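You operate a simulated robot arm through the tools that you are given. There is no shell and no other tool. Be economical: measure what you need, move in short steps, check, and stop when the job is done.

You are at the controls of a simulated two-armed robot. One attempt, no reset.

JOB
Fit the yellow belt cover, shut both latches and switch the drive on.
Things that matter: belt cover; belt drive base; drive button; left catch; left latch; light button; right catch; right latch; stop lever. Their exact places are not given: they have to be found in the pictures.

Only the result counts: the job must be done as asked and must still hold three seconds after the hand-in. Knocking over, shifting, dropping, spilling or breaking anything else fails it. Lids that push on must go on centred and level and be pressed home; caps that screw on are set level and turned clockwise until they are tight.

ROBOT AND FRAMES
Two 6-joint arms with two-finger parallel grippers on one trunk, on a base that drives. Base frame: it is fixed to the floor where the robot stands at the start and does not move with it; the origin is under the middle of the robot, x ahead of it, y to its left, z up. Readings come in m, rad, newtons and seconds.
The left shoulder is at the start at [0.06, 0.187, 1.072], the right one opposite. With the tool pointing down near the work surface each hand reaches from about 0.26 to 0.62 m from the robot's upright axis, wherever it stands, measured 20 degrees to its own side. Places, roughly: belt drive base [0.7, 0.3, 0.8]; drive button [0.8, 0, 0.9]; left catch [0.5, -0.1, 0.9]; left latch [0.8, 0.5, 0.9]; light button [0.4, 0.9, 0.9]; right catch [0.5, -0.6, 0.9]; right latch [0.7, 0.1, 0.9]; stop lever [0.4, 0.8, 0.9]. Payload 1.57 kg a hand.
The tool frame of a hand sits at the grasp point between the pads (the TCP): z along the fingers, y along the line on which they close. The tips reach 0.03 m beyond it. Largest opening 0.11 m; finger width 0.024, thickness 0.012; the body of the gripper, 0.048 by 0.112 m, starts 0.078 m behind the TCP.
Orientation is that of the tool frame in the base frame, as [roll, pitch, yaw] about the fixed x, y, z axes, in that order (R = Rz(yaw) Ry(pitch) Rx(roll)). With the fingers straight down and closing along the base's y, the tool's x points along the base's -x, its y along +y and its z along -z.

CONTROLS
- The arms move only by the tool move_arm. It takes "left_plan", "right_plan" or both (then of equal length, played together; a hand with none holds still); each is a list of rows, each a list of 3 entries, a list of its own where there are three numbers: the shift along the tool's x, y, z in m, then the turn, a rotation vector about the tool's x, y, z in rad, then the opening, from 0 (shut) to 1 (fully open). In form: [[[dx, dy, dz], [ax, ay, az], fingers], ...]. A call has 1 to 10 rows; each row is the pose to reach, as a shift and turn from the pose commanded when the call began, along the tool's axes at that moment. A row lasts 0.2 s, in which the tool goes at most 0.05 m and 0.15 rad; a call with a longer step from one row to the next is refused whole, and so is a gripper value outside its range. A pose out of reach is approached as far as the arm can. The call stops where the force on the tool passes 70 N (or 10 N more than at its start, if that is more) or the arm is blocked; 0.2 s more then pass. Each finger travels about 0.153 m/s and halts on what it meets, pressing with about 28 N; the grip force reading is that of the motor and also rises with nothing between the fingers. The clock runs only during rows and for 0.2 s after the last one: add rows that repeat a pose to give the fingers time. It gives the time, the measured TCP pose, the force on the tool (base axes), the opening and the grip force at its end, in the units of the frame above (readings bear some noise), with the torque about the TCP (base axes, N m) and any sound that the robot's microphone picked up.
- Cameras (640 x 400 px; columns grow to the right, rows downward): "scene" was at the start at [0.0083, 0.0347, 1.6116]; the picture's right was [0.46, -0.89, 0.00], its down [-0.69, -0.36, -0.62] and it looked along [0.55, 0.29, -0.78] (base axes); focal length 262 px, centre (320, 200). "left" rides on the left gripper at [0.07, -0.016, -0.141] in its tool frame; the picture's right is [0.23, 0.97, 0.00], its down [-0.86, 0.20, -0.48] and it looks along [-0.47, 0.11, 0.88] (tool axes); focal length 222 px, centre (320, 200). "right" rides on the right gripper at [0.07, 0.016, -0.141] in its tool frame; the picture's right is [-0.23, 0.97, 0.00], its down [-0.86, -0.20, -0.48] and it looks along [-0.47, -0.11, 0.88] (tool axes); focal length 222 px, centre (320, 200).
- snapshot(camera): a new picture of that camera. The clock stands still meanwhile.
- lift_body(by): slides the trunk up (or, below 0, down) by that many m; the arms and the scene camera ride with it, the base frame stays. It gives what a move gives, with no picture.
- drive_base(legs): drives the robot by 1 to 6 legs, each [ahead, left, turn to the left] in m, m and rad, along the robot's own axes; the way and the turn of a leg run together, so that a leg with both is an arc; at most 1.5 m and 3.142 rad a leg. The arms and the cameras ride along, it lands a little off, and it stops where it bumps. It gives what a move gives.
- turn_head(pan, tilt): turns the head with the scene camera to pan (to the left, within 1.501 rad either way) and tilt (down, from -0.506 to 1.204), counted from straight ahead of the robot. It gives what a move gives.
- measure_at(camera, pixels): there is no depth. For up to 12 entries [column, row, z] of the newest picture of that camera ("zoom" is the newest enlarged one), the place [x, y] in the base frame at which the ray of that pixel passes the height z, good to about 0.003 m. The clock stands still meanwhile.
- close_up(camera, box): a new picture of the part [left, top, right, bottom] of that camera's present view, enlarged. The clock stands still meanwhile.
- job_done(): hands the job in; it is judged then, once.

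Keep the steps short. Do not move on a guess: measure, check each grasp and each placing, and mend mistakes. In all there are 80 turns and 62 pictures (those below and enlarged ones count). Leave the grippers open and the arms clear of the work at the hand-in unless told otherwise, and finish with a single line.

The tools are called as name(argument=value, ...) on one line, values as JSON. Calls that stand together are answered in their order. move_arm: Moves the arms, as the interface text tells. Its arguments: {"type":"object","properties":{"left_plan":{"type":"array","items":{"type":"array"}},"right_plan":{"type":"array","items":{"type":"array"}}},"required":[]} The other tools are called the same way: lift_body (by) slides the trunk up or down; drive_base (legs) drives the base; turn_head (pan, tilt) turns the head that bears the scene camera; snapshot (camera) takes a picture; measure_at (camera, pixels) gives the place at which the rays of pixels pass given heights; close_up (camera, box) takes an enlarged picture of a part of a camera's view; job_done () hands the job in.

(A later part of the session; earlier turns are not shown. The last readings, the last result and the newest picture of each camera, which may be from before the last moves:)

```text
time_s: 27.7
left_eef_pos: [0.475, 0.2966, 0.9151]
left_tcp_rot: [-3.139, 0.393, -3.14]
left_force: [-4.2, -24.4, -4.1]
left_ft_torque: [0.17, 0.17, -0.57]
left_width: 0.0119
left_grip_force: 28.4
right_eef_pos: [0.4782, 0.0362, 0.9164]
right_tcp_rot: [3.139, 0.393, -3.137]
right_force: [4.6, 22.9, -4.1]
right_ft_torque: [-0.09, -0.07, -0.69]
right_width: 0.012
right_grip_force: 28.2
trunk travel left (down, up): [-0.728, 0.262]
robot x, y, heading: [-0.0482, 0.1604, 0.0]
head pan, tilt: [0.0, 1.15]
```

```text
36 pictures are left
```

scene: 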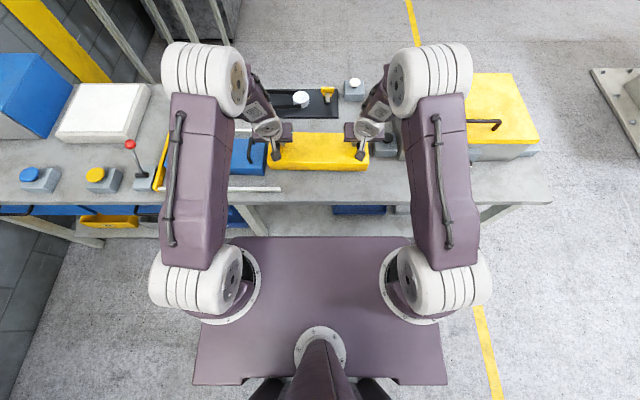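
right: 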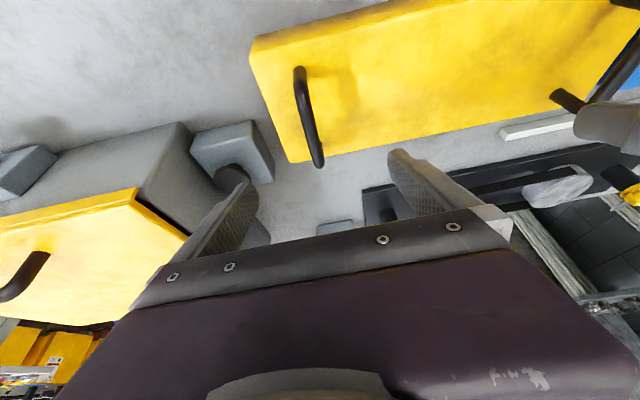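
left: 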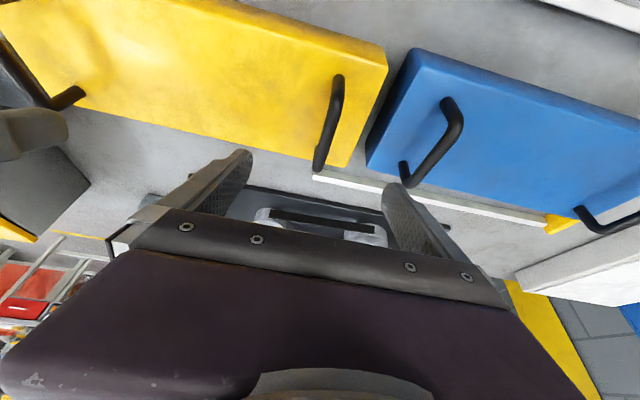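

Cover is lifted level (≈0.8 kg). Relax the internal pull, raise 0.11 more, then drive left 0.169 and ahead 0.17.

move_arm(left_plan=[[[0, -0.0015, 0], [0, 0, 0], 0], [[0, -0.003, 0], [0, 0, 0], 0], [[0, -0.003, 0], [0, 0, 0], 0]], right_plan=[[[0, 0.0015, 0], [0, 0, 0], 0], [[0, 0.003, 0], [0, 0, 0], 0], [[0, 0.003, 0], [0, 0, 0], 0]])

lift_body(by=0.11)

drive_base(legs=[[0, 0.169, 0], [0.165, 0, 0]])

snapshot(camera="scene")

```text
time_s: 28.5
left_eef_pos: [0.4745, 0.296, 0.9162]
left_tcp_rot: [3.139, 0.39, -3.14]
left_force: [-4.0, 11.3, -3.1]
left_ft_torque: [-0.08, -0.23, -0.65]
left_width: 0.012
left_grip_force: 28.0
right_eef_pos: [0.4773, 0.0363, 0.9164]
right_tcp_rot: [-3.137, 0.39, -3.14]
right_force: [4.5, -11.3, -4.8]
right_ft_torque: [0.04, 0.31, -0.51]
right_width: 0.012
right_grip_force: 27.6
trunk travel left (down, up): [-0.728, 0.262]
robot x, y, heading: [-0.0476, 0.1636, 0.005]
head pan, tilt: [0.0, 1.15]
```

```text
time_s: 29.9
left_eef_pos: [0.4742, 0.2965, 1.0255]
left_tcp_rot: [3.133, 0.39, -3.141]
left_force: [-4.7, 34.8, -3.6]
left_ft_torque: [-0.16, -0.1, -0.54]
left_width: 0.0119
left_grip_force: 27.9
right_eef_pos: [0.4782, 0.037, 1.0261]
right_tcp_rot: [-3.139, 0.392, -3.139]
right_force: [4.5, -34.7, -4.3]
right_ft_torque: [0.09, 0.15, -0.44]
right_width: 0.0119
right_grip_force: 28.4
trunk travel left (down, up): [-0.838, 0.152]
robot x, y, heading: [-0.0508, 0.1585, 0.001]
head pan, tilt: [0.0, 1.15]
```

```text
time_s: 32.4
left_eef_pos: [0.6367, 0.4585, 1.0274]
left_tcp_rot: [3.134, 0.391, 3.132]
left_force: [-4.1, 34.7, -3.2]
left_ft_torque: [-0.12, -0.02, -0.5]
left_width: 0.012
left_grip_force: 28.7
right_eef_pos: [0.6372, 0.1993, 1.0273]
right_tcp_rot: [-3.136, 0.392, 3.139]
right_force: [4.0, -35.3, -2.9]
right_ft_torque: [0.09, -0.01, -0.46]
right_width: 0.0119
right_grip_force: 28.0
trunk travel left (down, up): [-0.838, 0.152]
robot x, y, heading: [0.1152, 0.3274, -0.004]
head pan, tilt: [0.0, 1.15]
```

```text
35 pictures are left
```

scene: 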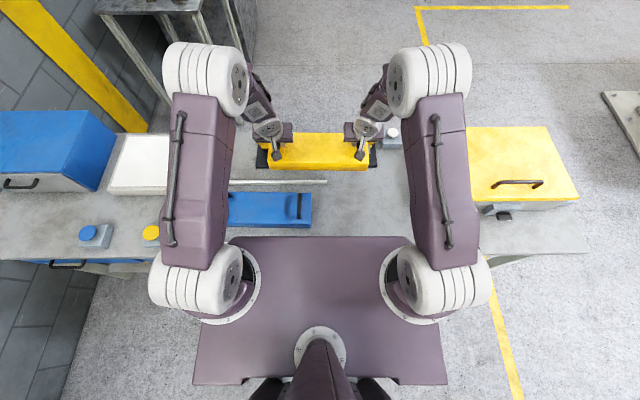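

Cover hangs in front of the base. Move both hands ahead 0.10 and 0.006 left, staying at z≈1.027.

move_arm(left_plan=[[[-0.023, 0.0015, 0.0096], [0, 0, 0], 0], [[-0.0466, 0.003, 0.0192], [0, 0, 0], 0], [[-0.07, 0.0045, 0.0289], [0, 0, 0], 0], [[-0.0933, 0.006, 0.0385], [0, 0, 0], 0], [[-0.0933, 0.006, 0.0385], [0, 0, 0], 0]], right_plan=[[[-0.023, 0.0015, 0.0096], [0, 0, 0], 0], [[-0.0466, 0.003, 0.0192], [0, 0, 0], 0], [[-0.07, 0.0045, 0.0289], [0, 0, 0], 0], [[-0.0933, 0.006, 0.0385], [0, 0, 0], 0], [[-0.0933, 0.006, 0.0385], [0, 0, 0], 0]])

snapshot(camera="right")

snapshot(camera="left")

close_up(camera="scene", box=[220, 80, 420, 205])

```text
time_s: 33.6
left_eef_pos: [0.7401, 0.4651, 1.0262]
left_tcp_rot: [3.136, 0.387, 3.133]
left_force: [-4.7, -5.5, -4.8]
left_ft_torque: [0.02, 0.18, -0.56]
left_width: 0.0119
left_grip_force: 28.0
right_eef_pos: [0.742, 0.2062, 1.0266]
right_tcp_rot: [-3.137, 0.39, 3.134]
right_force: [4.6, 6.3, -3.9]
right_ft_torque: [0.06, -0.14, -0.55]
right_width: 0.0116
right_grip_force: 28.3
trunk travel left (down, up): [-0.838, 0.152]
robot x, y, heading: [0.1163, 0.3277, -0.009]
head pan, tilt: [0.0, 1.15]
```

```text
34 pictures are left
```

right: 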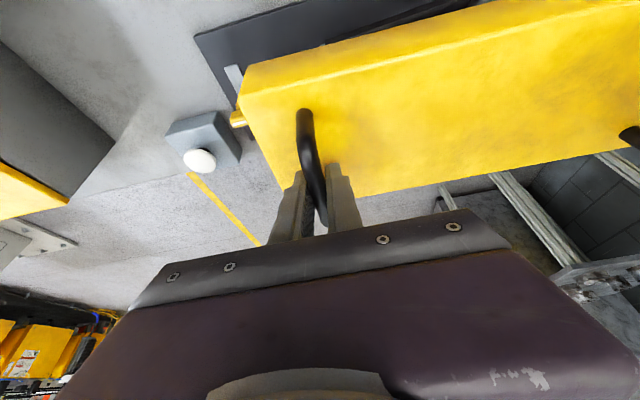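

```text
33 pictures are left
```

left: 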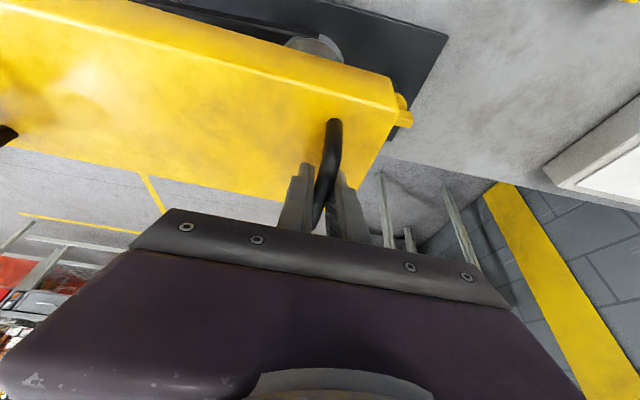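

```text
3.20 times, centred on (320, 142) of scene
```

zoom: 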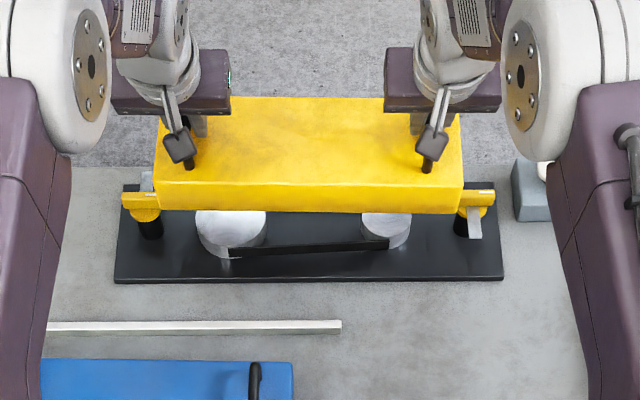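

Measure cover corners and base corners in all three views.

measure_at(camera="zoom", pixels=[[156, 183, 0.985], [463, 184, 0.985], [160, 211, 0.938], [459, 214, 0.938], [115, 281, 0.81], [503, 279, 0.81], [122, 185, 0.81], [495, 182, 0.81], [140, 194, 0.875], [476, 193, 0.875]])

measure_at(camera="right", pixels=[[240, 97, 0.985], [246, 65, 0.938], [195, 37, 0.81], [237, 118, 0.87], [200, 160, 0.875], [278, 195, 0.985]])

measure_at(camera="left", pixels=[[397, 107, 0.985], [389, 76, 0.938], [448, 37, 0.81], [405, 110, 0.87], [362, 192, 0.985]])

```text
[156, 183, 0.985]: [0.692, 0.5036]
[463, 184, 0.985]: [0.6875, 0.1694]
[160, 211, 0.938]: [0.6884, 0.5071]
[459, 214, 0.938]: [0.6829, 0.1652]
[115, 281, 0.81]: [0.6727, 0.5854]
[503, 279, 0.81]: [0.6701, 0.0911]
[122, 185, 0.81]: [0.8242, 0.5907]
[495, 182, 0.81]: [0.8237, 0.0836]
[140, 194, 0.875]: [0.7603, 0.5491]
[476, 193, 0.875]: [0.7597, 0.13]
```

```text
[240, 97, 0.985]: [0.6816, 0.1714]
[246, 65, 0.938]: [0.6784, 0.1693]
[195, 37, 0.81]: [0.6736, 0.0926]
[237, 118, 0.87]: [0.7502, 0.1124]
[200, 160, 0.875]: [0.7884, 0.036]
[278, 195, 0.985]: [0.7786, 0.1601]
```

```text
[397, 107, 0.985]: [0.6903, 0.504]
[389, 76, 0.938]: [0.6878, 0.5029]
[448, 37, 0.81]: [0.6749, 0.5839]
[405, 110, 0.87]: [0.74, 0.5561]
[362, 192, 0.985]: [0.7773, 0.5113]
```

Cover centre ≈(0.747, 0.337), yawed ≈−0.015 relative to the base. Check the post feet and the base's back edge.

close_up(camera="scene", box=[245, 110, 325, 160])

measure_at(camera="zoom", pixels=[[320, 200, 0.81]])

close_up(camera="scene", box=[325, 110, 405, 160])

```text
8.00 times, centred on (285, 135) of scene
```

zoom: 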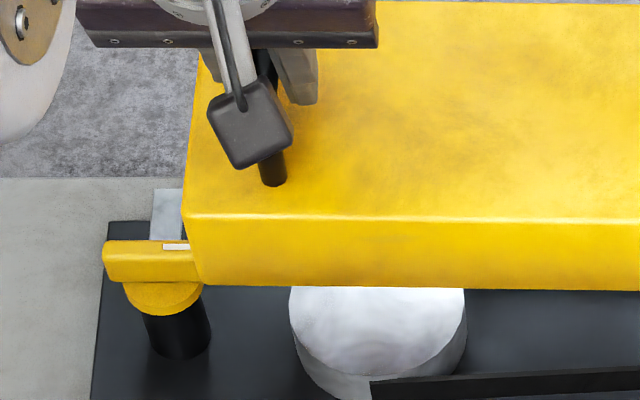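

```text
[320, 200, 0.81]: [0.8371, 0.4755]
```

```text
8.00 times, centred on (365, 135) of scene
```

zoom: 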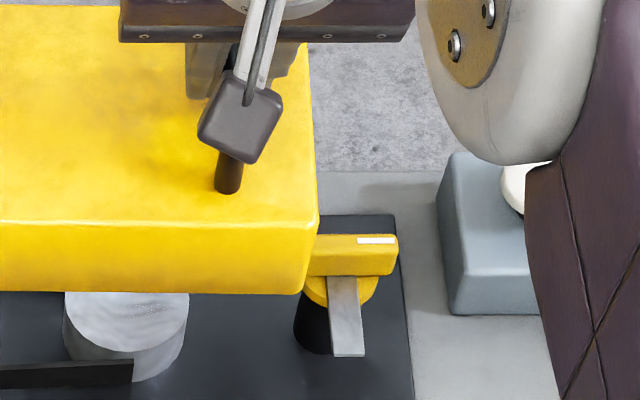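

measure_at(camera="zoom", pixels=[[318, 355, 0.81], [395, 215, 0.81], [300, 330, 0.81], [350, 236, 0.875], [348, 357, 0.855], [412, 420, 0.81]])

measure_at(camera="scene", pixels=[[267.25, 154.75, 0.81], [258.4, 137.75, 0.81], [265.4, 140, 0.875], [265, 134, 0.855]])

```text
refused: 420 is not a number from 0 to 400
```

```text
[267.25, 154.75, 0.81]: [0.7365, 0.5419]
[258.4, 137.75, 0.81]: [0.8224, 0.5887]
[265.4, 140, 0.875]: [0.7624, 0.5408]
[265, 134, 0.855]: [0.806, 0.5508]
```

Base plate x 0.673–0.823, posts centred near x≈0.75: cover is centred already (0.747, 0.337). Correct yaw by +0.014 and then lower with the trunk 0.10.

move_arm(left_plan=[[[0.0008, 0, -0.0003], [-0.0026, 0, -0.0065], 0], [[0.0017, 0, -0.0007], [-0.0053, 0, -0.0129], 0], [[0.0017, 0, -0.0007], [-0.0053, 0, -0.0129], 0]], right_plan=[[[-0.0008, 0, 0.0003], [-0.0026, 0, -0.0065], 0], [[-0.0017, 0, 0.0007], [-0.0053, 0, -0.0129], 0], [[-0.0017, 0, 0.0007], [-0.0053, 0, -0.0129], 0]])

lift_body(by=-0.07)

close_up(camera="scene", box=[220, 80, 420, 205])

snapshot(camera="right")

snapshot(camera="left")

```text
time_s: 34.4
left_eef_pos: [0.738, 0.4652, 1.0254]
left_tcp_rot: [3.135, 0.389, -3.136]
left_force: [-4.1, -7.7, -3.6]
left_ft_torque: [0.1, 0.45, -0.56]
left_width: 0.0118
left_grip_force: 28.0
right_eef_pos: [0.7434, 0.2042, 1.0263]
right_tcp_rot: [-3.136, 0.391, -3.132]
right_force: [3.6, 9.3, -3.5]
right_ft_torque: [-0.01, -0.43, -0.54]
right_width: 0.0118
right_grip_force: 28.3
trunk travel left (down, up): [-0.838, 0.152]
robot x, y, heading: [0.1161, 0.3279, -0.009]
head pan, tilt: [0.0, 1.15]
```

```text
time_s: 35.4
left_eef_pos: [0.7381, 0.4655, 0.9559]
left_tcp_rot: [3.135, 0.389, -3.136]
left_force: [-4.1, -10.4, -2.5]
left_ft_torque: [0.02, 0.03, -0.6]
left_width: 0.0118
left_grip_force: 27.7
right_eef_pos: [0.7432, 0.2068, 0.9566]
right_tcp_rot: [-3.135, 0.392, -3.132]
right_force: [5.3, 9.8, -4.0]
right_ft_torque: [0.0, -0.01, -0.51]
right_width: 0.012
right_grip_force: 28.4
trunk travel left (down, up): [-0.768, 0.222]
robot x, y, heading: [0.1102, 0.3287, -0.007]
head pan, tilt: [0.0, 1.15]
```

```text
3.20 times, centred on (320, 142) of scene
```

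zoom: 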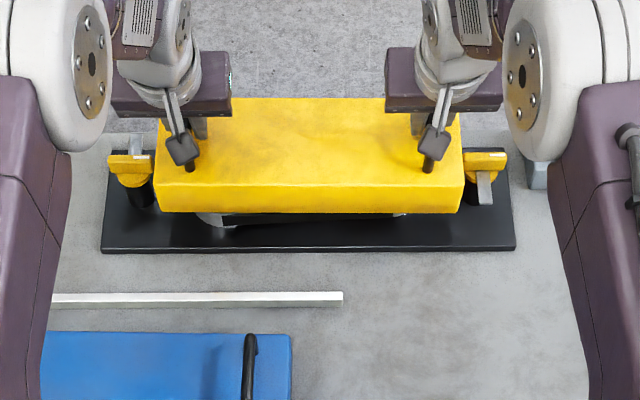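

```text
28 pictures are left
```

right: 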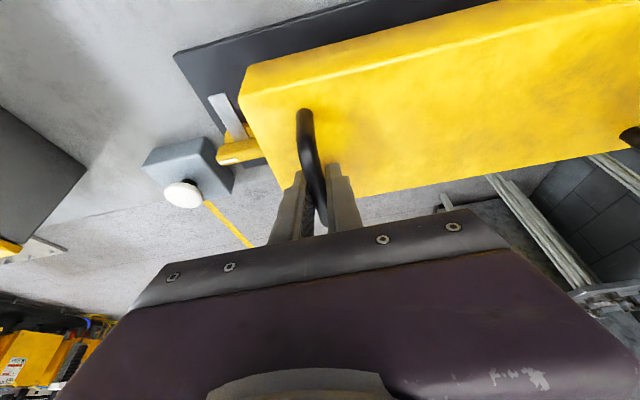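

```text
27 pictures are left
```

left: 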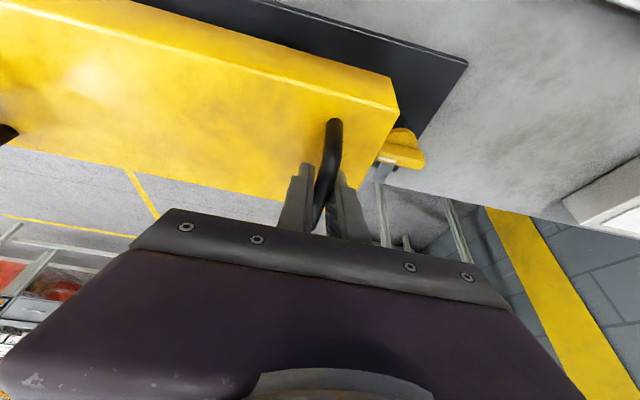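

Symmetric in the view. Measure remaining errors.

measure_at(camera="zoom", pixels=[[155, 188, 0.915], [464, 185, 0.915], [158, 213, 0.868], [461, 213, 0.868], [102, 250, 0.81], [515, 248, 0.81], [112, 150, 0.81], [506, 147, 0.81]])

measure_at(camera="right", pixels=[[238, 95, 0.915], [174, 54, 0.81], [246, 66, 0.868], [240, 151, 0.875]])

measure_at(camera="left", pixels=[[397, 107, 0.915], [467, 65, 0.81], [389, 77, 0.868], [400, 157, 0.875]])

```text
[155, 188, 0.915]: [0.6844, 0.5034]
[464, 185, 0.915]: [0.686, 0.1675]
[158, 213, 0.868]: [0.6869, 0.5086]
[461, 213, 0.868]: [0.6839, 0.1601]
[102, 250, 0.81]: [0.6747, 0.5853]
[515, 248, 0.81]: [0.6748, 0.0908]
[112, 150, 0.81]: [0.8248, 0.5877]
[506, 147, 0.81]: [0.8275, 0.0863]
```

```text
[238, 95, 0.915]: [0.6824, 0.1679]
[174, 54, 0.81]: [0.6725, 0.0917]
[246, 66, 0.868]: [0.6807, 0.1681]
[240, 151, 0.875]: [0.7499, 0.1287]
```

```text
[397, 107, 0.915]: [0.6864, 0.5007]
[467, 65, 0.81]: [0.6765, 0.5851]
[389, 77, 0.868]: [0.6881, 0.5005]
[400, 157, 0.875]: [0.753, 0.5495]
```

Shift both hands +2 mm in x and y, lower the trunk 0.05.

move_arm(left_plan=[[[-0.0018, 0.002, 0.0008], [0, 0, 0], 0], [[-0.0018, 0.002, 0.0008], [0, 0, 0], 0]], right_plan=[[[-0.0018, 0.002, 0.0008], [0, 0, 0], 0], [[-0.0018, 0.002, 0.0008], [0, 0, 0], 0]])

lift_body(by=-0.05)

close_up(camera="scene", box=[220, 80, 420, 205])

```text
time_s: 36.0
left_eef_pos: [0.7409, 0.4664, 0.9562]
left_tcp_rot: [3.135, 0.389, -3.135]
left_force: [-3.7, -10.0, -3.4]
left_ft_torque: [-0.01, -0.08, -0.58]
left_width: 0.012
left_grip_force: 27.8
right_eef_pos: [0.7458, 0.2081, 0.9556]
right_tcp_rot: [-3.136, 0.388, -3.134]
right_force: [4.1, 10.3, -3.2]
right_ft_torque: [-0.04, 0.11, -0.47]
right_width: 0.0117
right_grip_force: 28.2
trunk travel left (down, up): [-0.768, 0.222]
robot x, y, heading: [0.1153, 0.3268, -0.009]
head pan, tilt: [0.0, 1.15]
```

```text
time_s: 37.0
left_eef_pos: [0.7405, 0.4677, 0.9064]
left_tcp_rot: [3.135, 0.389, -3.136]
left_force: [-3.0, -10.3, -3.7]
left_ft_torque: [0.03, -0.35, -0.51]
left_width: 0.0118
left_grip_force: 27.8
right_eef_pos: [0.7453, 0.2075, 0.9063]
right_tcp_rot: [-3.136, 0.39, -3.132]
right_force: [3.5, 10.9, -3.6]
right_ft_torque: [-0.03, 0.38, -0.46]
right_width: 0.0121
right_grip_force: 28.0
trunk travel left (down, up): [-0.718, 0.272]
robot x, y, heading: [0.1124, 0.33, -0.012]
head pan, tilt: [0.0, 1.15]
```

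```text
3.20 times, centred on (320, 142) of scene
```

zoom: 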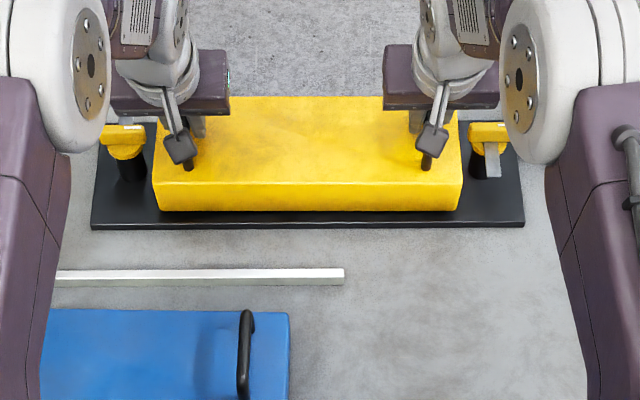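

No contact yet (cover bottom ≈0.82). Lower with arms by 12 mm in small rows.

move_arm(left_plan=[[[0.0008, 0, 0.0018], [0, 0, 0], 0], [[0.0015, 0, 0.0037], [0, 0, 0], 0], [[0.0023, 0, 0.0055], [0, 0, 0], 0], [[0.003, 0, 0.0074], [0, 0, 0], 0], [[0.0038, 0, 0.0092], [0, 0, 0], 0], [[0.0046, 0, 0.0111], [0, 0, 0], 0]], right_plan=[[[0.0008, 0, 0.0018], [0, 0, 0], 0], [[0.0015, 0, 0.0037], [0, 0, 0], 0], [[0.0023, 0, 0.0055], [0, 0, 0], 0], [[0.003, 0, 0.0074], [0, 0, 0], 0], [[0.0038, 0, 0.0092], [0, 0, 0], 0], [[0.0046, 0, 0.0111], [0, 0, 0], 0]])

```text
time_s: 38.4
left_eef_pos: [0.7404, 0.4668, 0.8999]
left_tcp_rot: [3.135, 0.398, -3.137]
left_force: [-2.9, -5.1, 16.5]
left_ft_torque: [0.0, 0.68, -0.56]
left_width: 0.0121
left_grip_force: 28.0
right_eef_pos: [0.7441, 0.2066, 0.8992]
right_tcp_rot: [-3.135, 0.398, -3.132]
right_force: [7.7, 7.5, 8.3]
right_ft_torque: [0.0, 0.83, -0.51]
right_width: 0.012
right_grip_force: 28.0
trunk travel left (down, up): [-0.718, 0.272]
robot x, y, heading: [0.115, 0.33, -0.001]
head pan, tilt: [0.0, 1.15]
```

Contact at z≈0.900 (upward forces 16/8 N). Press a bit further and look.

move_arm(left_plan=[[[0.0008, 0, 0.0018], [0, 0, 0], 0], [[0.0015, 0, 0.0037], [0, 0, 0], 0], [[0.0015, 0, 0.0037], [0, 0, 0], 0]], right_plan=[[[0.0008, 0, 0.0018], [0, 0, 0], 0], [[0.0015, 0, 0.0037], [0, 0, 0], 0], [[0.0015, 0, 0.0037], [0, 0, 0], 0]])

close_up(camera="scene", box=[240, 95, 400, 165])

```text
time_s: 39.2
left_eef_pos: [0.7388, 0.4687, 0.8937]
left_tcp_rot: [3.136, 0.397, -3.135]
left_force: [5.6, -1.3, 26.0]
left_ft_torque: [-0.22, -0.18, -0.73]
left_width: 0.0122
left_grip_force: 28.1
right_eef_pos: [0.7424, 0.2077, 0.8954]
right_tcp_rot: [-3.136, 0.398, -3.135]
right_force: [7.9, 1.4, 25.2]
right_ft_torque: [-0.01, 0.02, -0.73]
right_width: 0.0119
right_grip_force: 27.7
trunk travel left (down, up): [-0.718, 0.272]
robot x, y, heading: [0.1128, 0.3278, -0.006]
head pan, tilt: [0.0, 1.15]
```

```text
4.00 times, centred on (320, 130) of scene
```

zoom: 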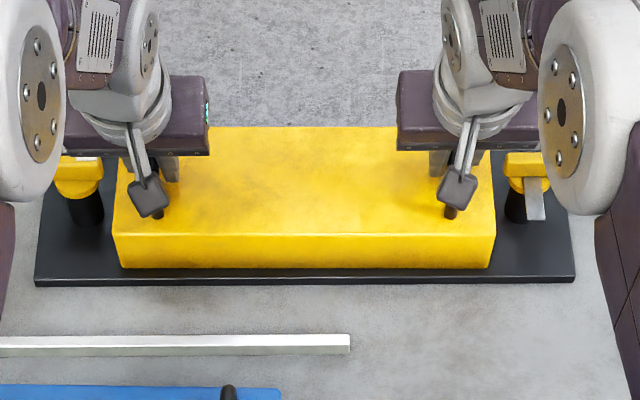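

It moved down evenly to 0.8945 with 25 N. Press once more to confirm the seat is solid.

move_arm(left_plan=[[[0.0008, 0, 0.0018], [0, 0, 0], 0], [[0.0015, 0, 0.0037], [0, 0, 0], 0], [[0.0015, 0, 0.0037], [0, 0, 0], 0]], right_plan=[[[0.0008, 0, 0.0018], [0, 0, 0], 0], [[0.0015, 0, 0.0037], [0, 0, 0], 0], [[0.0015, 0, 0.0037], [0, 0, 0], 0]])

```text
time_s: 40.0
left_eef_pos: [0.7379, 0.4674, 0.8948]
left_tcp_rot: [3.136, 0.404, -3.137]
left_force: [10.8, -4.4, 32.5]
left_ft_torque: [-0.17, 0.71, -0.5]
left_width: 0.0119
left_grip_force: 28.1
right_eef_pos: [0.7416, 0.2068, 0.8938]
right_tcp_rot: [-3.138, 0.404, -3.135]
right_force: [7.6, -0.6, 36.9]
right_ft_torque: [0.05, 0.7, -0.67]
right_width: 0.0119
right_grip_force: 27.8
trunk travel left (down, up): [-0.718, 0.272]
robot x, y, heading: [0.1109, 0.3262, -0.006]
head pan, tilt: [0.0, 1.15]
```

Solid: the cover is home. Back off the pressing, open, and raise the hands.

move_arm(left_plan=[[[-0.003, 0, -0.0074], [0, 0, 0], 0], [[-0.003, 0, -0.0074], [0, 0, 0], 0.5], [[-0.003, 0, -0.0074], [0, 0, 0], 1], [[-0.003, 0, -0.0074], [0, 0, 0], 1], [[-0.016, 0, -0.038], [0, 0, 0], 1], [[-0.035, 0, -0.084], [0, 0, 0], 1], [[-0.035, 0, -0.084], [0, 0, 0], 1]], right_plan=[[[-0.003, 0, -0.0074], [0, 0, 0], 0], [[-0.003, 0, -0.0074], [0, 0, 0], 0.5], [[-0.003, 0, -0.0074], [0, 0, 0], 1], [[-0.003, 0, -0.0074], [0, 0, 0], 1], [[-0.016, 0, -0.038], [0, 0, 0], 1], [[-0.035, 0, -0.084], [0, 0, 0], 1], [[-0.035, 0, -0.084], [0, 0, 0], 1]])

snapshot(camera="right")

snapshot(camera="left")

```text
time_s: 41.6
left_eef_pos: [0.748, 0.4697, 0.9759]
left_tcp_rot: [3.136, 0.386, -3.135]
left_force: [0.8, -0.1, -0.5]
left_ft_torque: [-0.01, 0.02, 0.0]
left_width: 0.1101
left_grip_force: 0.2
right_eef_pos: [0.7509, 0.2049, 0.9749]
right_tcp_rot: [-3.133, 0.388, -3.133]
right_force: [0.4, 0.2, -0.7]
right_ft_torque: [-0.03, 0.05, 0.02]
right_width: 0.11
right_grip_force: 0.1
trunk travel left (down, up): [-0.718, 0.272]
robot x, y, heading: [0.1134, 0.3282, -0.007]
head pan, tilt: [0.0, 1.15]
```

```text
24 pictures are left
```

right: 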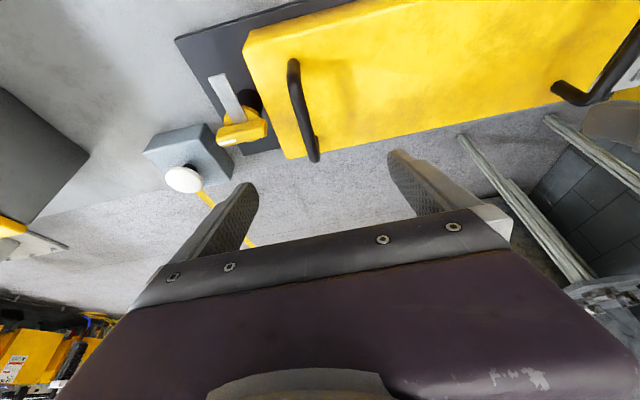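

```text
23 pictures are left
```

left: 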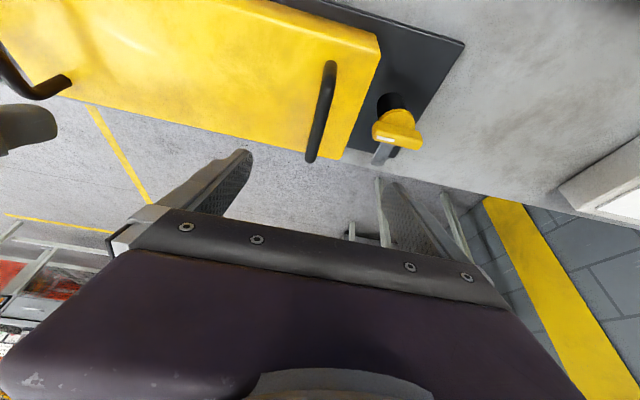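

The cover sits level and centred. Now the latches: right tongue points −x, left +x; both must swing over the cover, i.e. turn clockwise 90°. Enlarge both for geometry.

close_up(camera="right", box=[170, 50, 298, 130])

measure_at(camera="right", pixels=[[242, 95, 0.86]])

close_up(camera="left", box=[338, 80, 466, 160])

```text
5.00 times, centred on (234, 90) of right
```

zoom: 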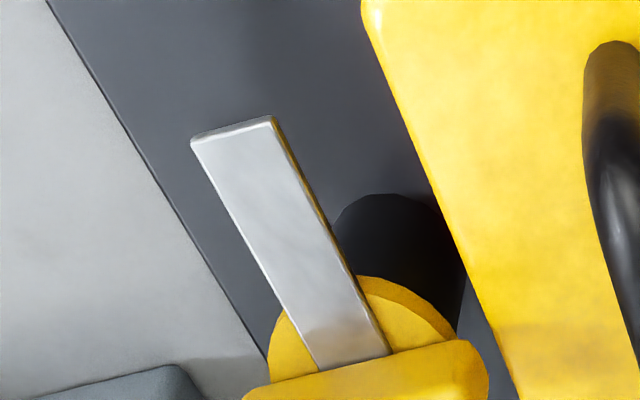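

```text
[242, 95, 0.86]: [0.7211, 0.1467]
```

```text
5.00 times, centred on (402, 120) of left
```

zoom: 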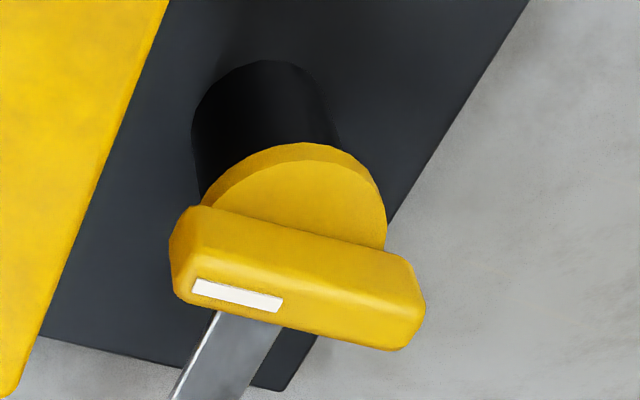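

measure_at(camera="left", pixels=[[375, 121.4, 0.88], [421, 132.4, 0.88], [374, 138, 0.88], [419, 149, 0.88], [400, 108.6, 0.862], [398, 132, 0.88], [384, 98, 0.812]])

measure_at(camera="right", pixels=[[219, 127, 0.88], [267, 119, 0.88], [217, 146, 0.88], [268, 135, 0.88], [208, 78, 0.868], [224, 74, 0.868], [185, 179, 0.88], [199, 140, 0.85]])

measure_at(camera="scene", pixels=[[254, 133, 0.86]])

```text
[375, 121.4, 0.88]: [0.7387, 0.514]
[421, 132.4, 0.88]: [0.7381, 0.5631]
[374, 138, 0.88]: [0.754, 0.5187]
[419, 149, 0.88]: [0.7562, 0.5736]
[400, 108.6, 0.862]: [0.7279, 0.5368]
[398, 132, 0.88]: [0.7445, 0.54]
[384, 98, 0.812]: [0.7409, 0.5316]
```

```text
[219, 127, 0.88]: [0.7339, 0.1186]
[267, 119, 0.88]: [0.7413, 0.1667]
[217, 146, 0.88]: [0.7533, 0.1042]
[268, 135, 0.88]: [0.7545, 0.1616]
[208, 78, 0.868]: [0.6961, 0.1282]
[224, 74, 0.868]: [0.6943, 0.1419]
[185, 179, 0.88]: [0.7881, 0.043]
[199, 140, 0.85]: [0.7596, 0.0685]
```

```text
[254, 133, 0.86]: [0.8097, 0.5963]
```

Knob bars: left centre (0.747, 0.541), right (0.746, 0.136), each 56 mm long along y, 17 mm wide; tongue lies under the bar. I'll turn them with closed fingertips, pulling the −y end of each bar toward −x. First close the fingers, move over the knobs, and probe the bar top height.

move_arm(left_plan=[[[0, 0, 0], [0, 0, 0], 0.5], [[0.001, 0.024, 0], [0, 0, 0], 0], [[0.001, 0.048, 0], [0, 0, 0], 0], [[0.001, 0.071, 0], [0, 0, 0], 0], [[0.0086, 0.071, 0.018], [0, 0, 0], 0], [[0.0162, 0.071, 0.037], [0, 0, 0], 0], [[0.0162, 0.071, 0.037], [0, 0, 0], 0]], right_plan=[[[0, 0, 0], [0, 0, 0], 0.5], [[0.004, -0.024, -0.0015], [0, 0, 0], 0], [[0.004, -0.048, -0.0015], [0, 0, 0], 0], [[0.004, -0.069, -0.0015], [0, 0, 0], 0], [[0.0116, -0.069, 0.0165], [0, 0, 0], 0], [[0.0192, -0.069, 0.0355], [0, 0, 0], 0], [[0.0192, -0.069, 0.0355], [0, 0, 0], 0]])

snapshot(camera="right")

snapshot(camera="left")

```text
time_s: 43.2
left_eef_pos: [0.739, 0.5378, 0.9361]
left_tcp_rot: [3.135, 0.391, -3.137]
left_force: [-0.2, 0.7, 0.2]
left_ft_torque: [-0.02, 0.02, 0.02]
left_width: 0.0
left_grip_force: 21.2
right_eef_pos: [0.7421, 0.1385, 0.9382]
right_tcp_rot: [-3.135, 0.391, -3.132]
right_force: [-0.1, -0.6, -0.4]
right_ft_torque: [0.0, 0.04, 0.05]
right_width: 0.0002
right_grip_force: 21.1
trunk travel left (down, up): [-0.718, 0.272]
robot x, y, heading: [0.1122, 0.3278, -0.004]
head pan, tilt: [0.0, 1.15]
```

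```text
20 pictures are left
```

right: 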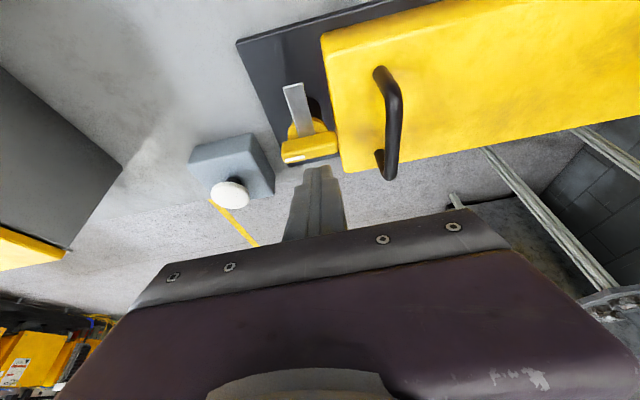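

```text
19 pictures are left
```

left: 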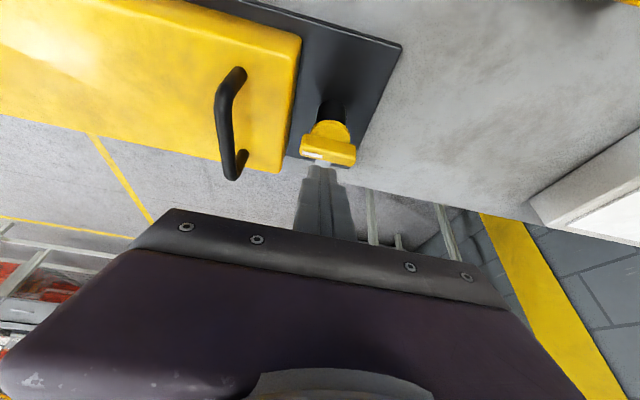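

Fingertips sit above the bars. Probe down to z≈0.909.

move_arm(left_plan=[[[0.0046, 0, 0.0111], [0, 0, 0], 0], [[0.0068, 0, 0.0166], [0, 0, 0], 0], [[0.008, 0, 0.0194], [0, 0, 0], 0], [[0.0091, 0, 0.0222], [0, 0, 0], 0], [[0.0103, 0, 0.0249], [0, 0, 0], 0]], right_plan=[[[0.0046, 0, 0.0111], [0, 0, 0], 0], [[0.0068, 0, 0.0166], [0, 0, 0], 0], [[0.008, 0, 0.0194], [0, 0, 0], 0], [[0.0091, 0, 0.0222], [0, 0, 0], 0], [[0.0103, 0, 0.0249], [0, 0, 0], 0]])

```text
time_s: 44.4
left_eef_pos: [0.7359, 0.5401, 0.9183]
left_tcp_rot: [3.134, 0.406, -3.135]
left_force: [9.4, 0.3, 28.0]
left_ft_torque: [-0.24, -0.34, 0.06]
left_width: 0.0001
left_grip_force: 21.1
right_eef_pos: [0.7369, 0.1378, 0.9188]
right_tcp_rot: [-3.136, 0.4, -3.135]
right_force: [-13.9, 2.6, 48.1]
right_ft_torque: [0.28, -1.02, 0.05]
right_width: 0.0
right_grip_force: 21.5
trunk travel left (down, up): [-0.718, 0.272]
robot x, y, heading: [0.1131, 0.3299, -0.008]
head pan, tilt: [0.0, 1.15]
```

Contact at TCP z≈0.9185 on both → bar tops at z≈0.886. Raise, go to the far (+x) side at the −y end of each bar, and lower to TCP z≈0.904.

move_arm(left_plan=[[[-0.0118, 0, -0.0286], [0, 0, 0], 0], [[-0.027, -0.009, -0.0223], [0, 0, 0], 0], [[-0.0423, -0.017, -0.0161], [0, 0, 0], 0], [[-0.0423, -0.017, -0.0161], [0, 0, 0], 0], [[-0.0355, -0.017, 0.0005], [0, 0, 0], 0], [[-0.0286, -0.017, 0.0172], [0, 0, 0], 0], [[-0.0286, -0.017, 0.0172], [0, 0, 0], 0]], right_plan=[[[-0.011, 0, -0.0268], [0, 0, 0], 0], [[-0.0248, -0.0112, -0.021], [0, 0, 0], 0], [[-0.0387, -0.0225, -0.0154], [0, 0, 0], 0], [[-0.0387, -0.0225, -0.0154], [0, 0, 0], 0], [[-0.0318, -0.0225, 0.0012], [0, 0, 0], 0], [[-0.025, -0.0225, 0.0179], [0, 0, 0], 0], [[-0.025, -0.0225, 0.0179], [0, 0, 0], 0]])

snapshot(camera="right")

snapshot(camera="left")

```text
time_s: 46.0
left_eef_pos: [0.7717, 0.5203, 0.9062]
left_tcp_rot: [3.134, 0.392, -3.137]
left_force: [-0.1, -0.6, -0.1]
left_ft_torque: [0.01, 0.0, -0.01]
left_width: 0.0
left_grip_force: 21.8
right_eef_pos: [0.7733, 0.1163, 0.9034]
right_tcp_rot: [-3.137, 0.391, -3.133]
right_force: [0.2, 0.4, 0.8]
right_ft_torque: [0.02, 0.0, 0.0]
right_width: 0.0001
right_grip_force: 21.2
trunk travel left (down, up): [-0.718, 0.272]
robot x, y, heading: [0.1151, 0.3274, -0.004]
head pan, tilt: [0.0, 1.15]
```

```text
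18 pictures are left
```

right: 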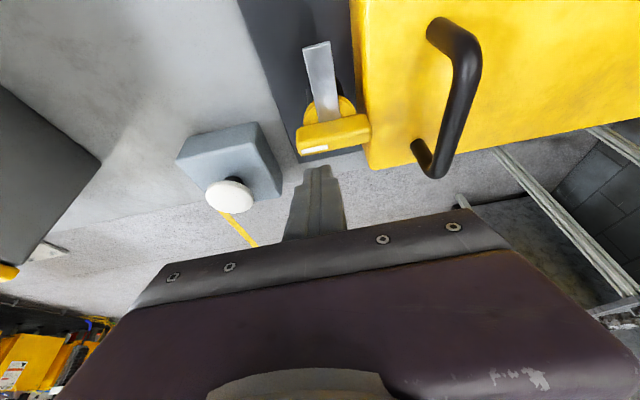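

```text
17 pictures are left
```

left: 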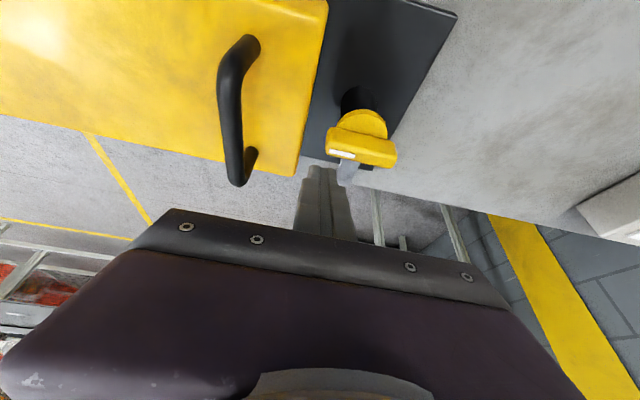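

Pegs are behind the −y ends of both bars. Pull along an arc: first half.

move_arm(left_plan=[[[0.0111, 0, -0.0046], [0, 0, 0], 0], [[0.015, -0.003, -0.0062], [0, 0, 0], 0], [[0.0189, -0.006, -0.0078], [0, 0, 0], 0], [[0.0226, -0.008, -0.0094], [0, 0, 0], 0], [[0.0263, -0.01, -0.0109], [0, 0, 0], 0], [[0.0263, -0.01, -0.0109], [0, 0, 0], 0]], right_plan=[[[0.0111, 0, -0.0046], [0, 0, 0], 0], [[0.015, -0.003, -0.0062], [0, 0, 0], 0], [[0.0189, -0.006, -0.0078], [0, 0, 0], 0], [[0.0226, -0.008, -0.0094], [0, 0, 0], 0], [[0.0263, -0.01, -0.0109], [0, 0, 0], 0], [[0.0263, -0.01, -0.0109], [0, 0, 0], 0]])

close_up(camera="right", box=[240, 60, 400, 200])

close_up(camera="left", box=[240, 60, 400, 200])

```text
time_s: 47.4
left_eef_pos: [0.7427, 0.5109, 0.9038]
left_tcp_rot: [3.136, 0.389, -3.137]
left_force: [0.2, 0.3, -0.7]
left_ft_torque: [-0.02, -0.02, -0.02]
left_width: 0.0
left_grip_force: 21.8
right_eef_pos: [0.7439, 0.1066, 0.9044]
right_tcp_rot: [-3.138, 0.392, -3.132]
right_force: [0.1, 0.2, 0.3]
right_ft_torque: [0.0, -0.04, 0.0]
right_width: 0.0002
right_grip_force: 21.6
trunk travel left (down, up): [-0.718, 0.272]
robot x, y, heading: [0.1142, 0.3266, -0.01]
head pan, tilt: [0.0, 1.15]
```

```text
2.86 times, centred on (320, 130) of right
```

zoom: 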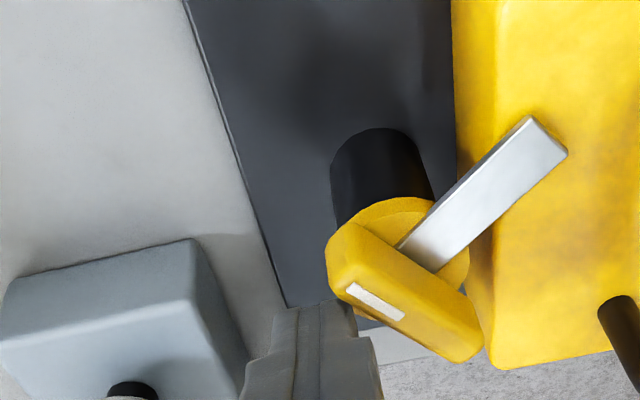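

```text
2.86 times, centred on (320, 130) of left
```

zoom: 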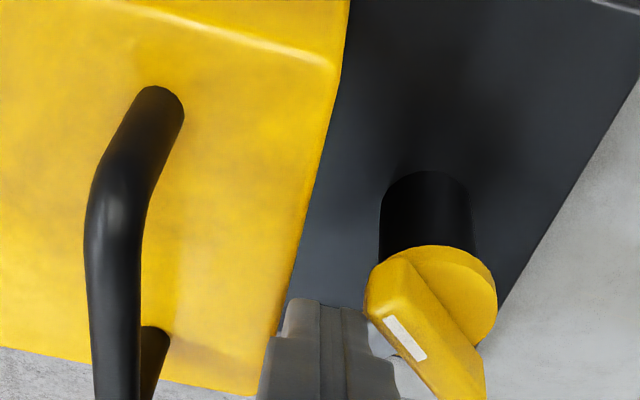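

Both turn nicely; the tongue passes over the cover. Finish the arc.

move_arm(left_plan=[[[0.0083, 0, -0.0034], [0, 0, 0], 0], [[0.013, 0.0015, -0.0053], [0, 0, 0], 0], [[0.0176, 0.005, -0.0072], [0, 0, 0], 0], [[0.0231, 0.009, -0.0095], [0, 0, 0], 0], [[0.024, 0.0135, -0.0099], [0, 0, 0], 0], [[0.024, 0.015, -0.0099], [0, 0, 0], 0]], right_plan=[[[0.0083, 0, -0.0034], [0, 0, 0], 0], [[0.013, 0.0015, -0.0053], [0, 0, 0], 0], [[0.0176, 0.005, -0.0072], [0, 0, 0], 0], [[0.0231, 0.009, -0.0095], [0, 0, 0], 0], [[0.024, 0.0135, -0.0099], [0, 0, 0], 0], [[0.024, 0.015, -0.0099], [0, 0, 0], 0]])

close_up(camera="right", box=[240, 80, 400, 220])

close_up(camera="left", box=[240, 80, 400, 220])

```text
time_s: 48.8
left_eef_pos: [0.7185, 0.5226, 0.9059]
left_tcp_rot: [3.13, 0.391, -3.14]
left_force: [-0.2, 0.3, 0.7]
left_ft_torque: [0.04, -0.01, 0.02]
left_width: 0.0
left_grip_force: 21.0
right_eef_pos: [0.717, 0.1159, 0.9039]
right_tcp_rot: [-3.141, 0.391, -3.139]
right_force: [3.4, -20.1, 2.3]
right_ft_torque: [-0.37, -0.09, -0.38]
right_width: 0.0
right_grip_force: 21.0
trunk travel left (down, up): [-0.718, 0.272]
robot x, y, heading: [0.1146, 0.3296, -0.011]
head pan, tilt: [0.0, 1.15]
```

```text
2.86 times, centred on (320, 150) of right
```

zoom: 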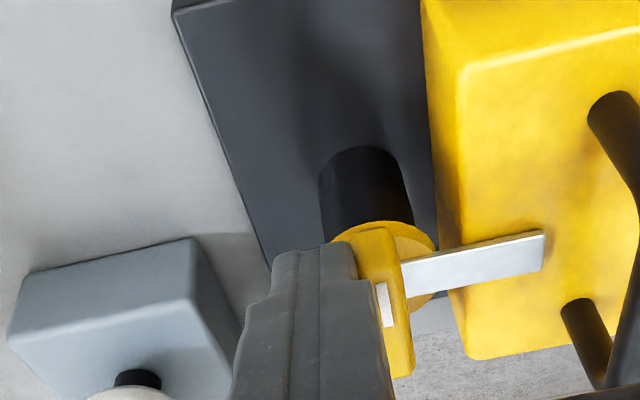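

```text
2.86 times, centred on (320, 150) of left
```

zoom: 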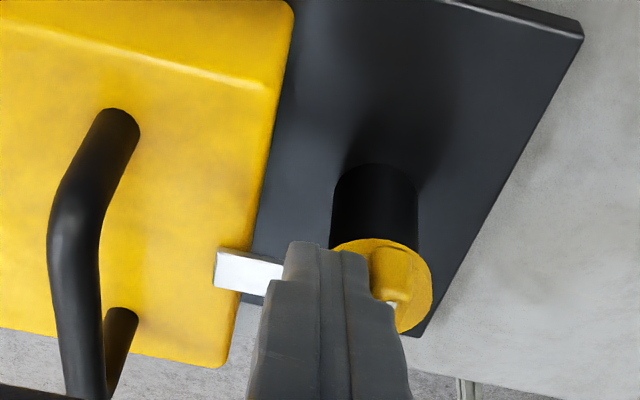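

Right latch is at its stop (20 N). Push the left a few mm more; back the right peg off to −y.

move_arm(left_plan=[[[0, 0.002, 0], [0, 0, 0], 0], [[0, 0.004, 0], [0, 0, 0], 0], [[0, 0.006, 0], [0, 0, 0], 0], [[0, 0.006, 0], [0, 0, 0], 0]], right_plan=[[[0, -0.004, 0], [0, 0, 0], 0], [[0, -0.008, 0], [0, 0, 0], 0], [[0, -0.012, 0], [0, 0, 0], 0], [[0, -0.012, 0], [0, 0, 0], 0]])

```text
time_s: 49.8
left_eef_pos: [0.7181, 0.5264, 0.9049]
left_tcp_rot: [3.129, 0.387, -3.14]
left_force: [-0.9, -32.2, -2.6]
left_ft_torque: [-0.81, 0.11, -0.51]
left_width: 0.0
left_grip_force: 21.2
right_eef_pos: [0.7168, 0.1042, 0.9034]
right_tcp_rot: [-3.141, 0.391, -3.136]
right_force: [-0.5, 0.8, -0.8]
right_ft_torque: [-0.02, 0.03, -0.02]
right_width: 0.0
right_grip_force: 21.2
trunk travel left (down, up): [-0.718, 0.272]
robot x, y, heading: [0.1136, 0.323, -0.007]
head pan, tilt: [0.0, 1.15]
```

Left is at its stop as well (32 N). Back off and raise both hands, then view.

move_arm(left_plan=[[[0, -0.007, 0], [0, 0, 0], 0], [[0, -0.013, 0], [0, 0, 0], 0], [[-0.0152, -0.013, -0.037], [0, 0, 0], 0], [[-0.0304, -0.013, -0.074], [0, 0, 0], 0], [[-0.0304, -0.013, -0.074], [0, 0, 0], 0]], right_plan=[[[0, 0, 0], [0, 0, 0], 0], [[0, 0, 0], [0, 0, 0], 0], [[-0.0152, 0, -0.037], [0, 0, 0], 0], [[-0.0304, 0, -0.074], [0, 0, 0], 0], [[-0.0304, 0, -0.074], [0, 0, 0], 0]])

snapshot(camera="right")

snapshot(camera="left")

```text
time_s: 51.0
left_eef_pos: [0.7176, 0.5208, 0.9843]
left_tcp_rot: [3.135, 0.388, -3.137]
left_force: [0.5, -1.0, 0.1]
left_ft_torque: [0.02, 0.01, 0.01]
left_width: 0.0
left_grip_force: 21.4
right_eef_pos: [0.7186, 0.1089, 0.9826]
right_tcp_rot: [-3.136, 0.388, -3.135]
right_force: [-0.9, -0.1, -0.1]
right_ft_torque: [-0.04, 0.03, -0.02]
right_width: 0.0
right_grip_force: 21.7
trunk travel left (down, up): [-0.718, 0.272]
robot x, y, heading: [0.1177, 0.3219, -0.011]
head pan, tilt: [0.0, 1.15]
```

```text
12 pictures are left
```

right: 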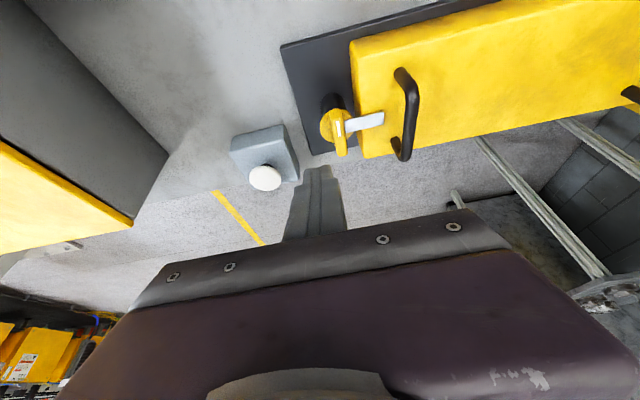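

```text
11 pictures are left
```

left: 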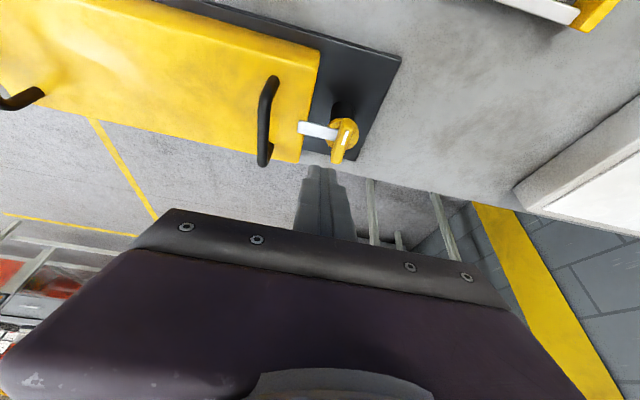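

Both tongues lie over the cover. Now the white drive button at pixel (265,177).

measure_at(camera="right", pixels=[[265, 177, 0.88], [265, 177, 0.89], [250, 180, 0.88], [281, 178, 0.88]])

```text
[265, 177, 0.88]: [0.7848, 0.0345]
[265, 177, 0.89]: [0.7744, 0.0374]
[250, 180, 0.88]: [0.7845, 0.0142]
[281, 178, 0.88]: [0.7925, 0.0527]
```

Triangulated button centre ≈(0.795, 0.03), top ≈0.87. Drive right 0.10 and ahead 0.01 to get it well in reach.

drive_base(legs=[[0, -0.1, 0], [0.008, 0, 0.008]])

```text
time_s: 52.5
left_eef_pos: [0.7209, 0.4256, 0.9863]
left_tcp_rot: [3.137, 0.392, -3.13]
left_force: [0.3, 0.2, -0.2]
left_ft_torque: [-0.03, -0.01, -0.02]
left_width: 0.0
left_grip_force: 21.5
right_eef_pos: [0.7237, 0.0128, 0.9856]
right_tcp_rot: [-3.136, 0.391, -3.125]
right_force: [-0.7, 0.3, 0.8]
right_ft_torque: [-0.05, -0.02, 0.01]
right_width: 0.0
right_grip_force: 21.3
trunk travel left (down, up): [-0.718, 0.272]
robot x, y, heading: [0.1137, 0.2275, 0.001]
head pan, tilt: [0.0, 1.15]
```

move_arm(right_plan=[[[-0.02, 0.006, 0.008], [0, 0, 0], 0], [[-0.04, 0.012, 0.0165], [0, 0, 0], 0], [[-0.06, 0.017, 0.0248], [0, 0, 0], 0], [[-0.05, 0.017, 0.048], [0, 0, 0], 0], [[-0.041, 0.017, 0.071], [0, 0, 0], 0], [[-0.041, 0.017, 0.071], [0, 0, 0], 0]])

close_up(camera="right", box=[220, 80, 420, 220])

```text
time_s: 53.9
left_eef_pos: [0.7234, 0.4248, 0.9853]
left_tcp_rot: [3.134, 0.391, -3.13]
left_force: [-0.1, 0.3, 1.0]
left_ft_torque: [-0.02, 0.0, 0.01]
left_width: 0.0002
left_grip_force: 21.2
right_eef_pos: [0.7893, 0.0295, 0.9344]
right_tcp_rot: [-3.137, 0.391, -3.126]
right_force: [0.2, 1.4, -0.3]
right_ft_torque: [-0.02, -0.02, 0.03]
right_width: 0.0001
right_grip_force: 21.2
trunk travel left (down, up): [-0.718, 0.272]
robot x, y, heading: [0.1228, 0.2254, -0.002]
head pan, tilt: [0.0, 1.15]
```

```text
2.86 times, centred on (320, 150) of right
```

zoom: 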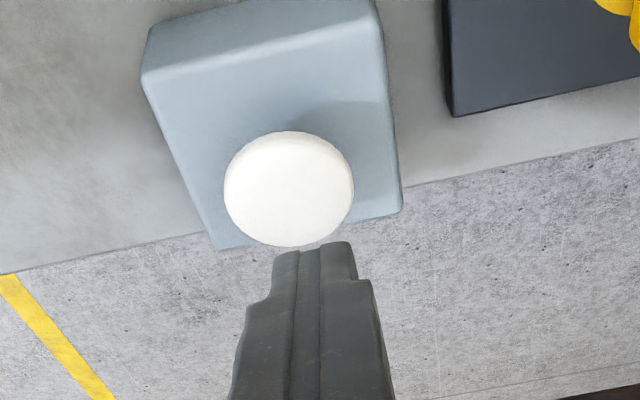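

measure_at(camera="zoom", pixels=[[288, 190, 0.87], [288, 190, 0.88], [224, 195, 0.87], [353, 190, 0.87], [285, 246, 0.87]])

```text
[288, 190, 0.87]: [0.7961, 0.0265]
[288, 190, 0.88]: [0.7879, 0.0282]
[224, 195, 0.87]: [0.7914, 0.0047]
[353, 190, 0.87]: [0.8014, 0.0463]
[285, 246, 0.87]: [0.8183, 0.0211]
```

Fingertip is over the button. Press down step by step.

move_arm(right_plan=[[[0.0057, -0.002, 0.0139], [0, 0, 0], 0], [[0.0076, -0.002, 0.0185], [0, 0, 0], 0], [[0.0095, -0.002, 0.0231], [0, 0, 0], 0], [[0.0107, -0.002, 0.0259], [0, 0, 0], 0], [[0.0118, -0.002, 0.0287], [0, 0, 0], 0], [[0.013, -0.002, 0.0314], [0, 0, 0], 0]])

```text
time_s: 55.2
left_eef_pos: [0.7232, 0.424, 0.9851]
left_tcp_rot: [3.135, 0.391, -3.13]
left_force: [-0.1, 0.1, -1.1]
left_ft_torque: [0.03, -0.01, 0.0]
left_width: 0.0
left_grip_force: 21.8
right_eef_pos: [0.7908, 0.0281, 0.8981]
right_tcp_rot: [-3.136, 0.393, -3.125]
right_force: [0.0, 0.3, 1.8]
right_ft_torque: [0.01, 0.03, 0.01]
right_width: 0.0
right_grip_force: 21.5
trunk travel left (down, up): [-0.718, 0.272]
robot x, y, heading: [0.1216, 0.2278, 0.002]
head pan, tilt: [0.0, 1.15]
```

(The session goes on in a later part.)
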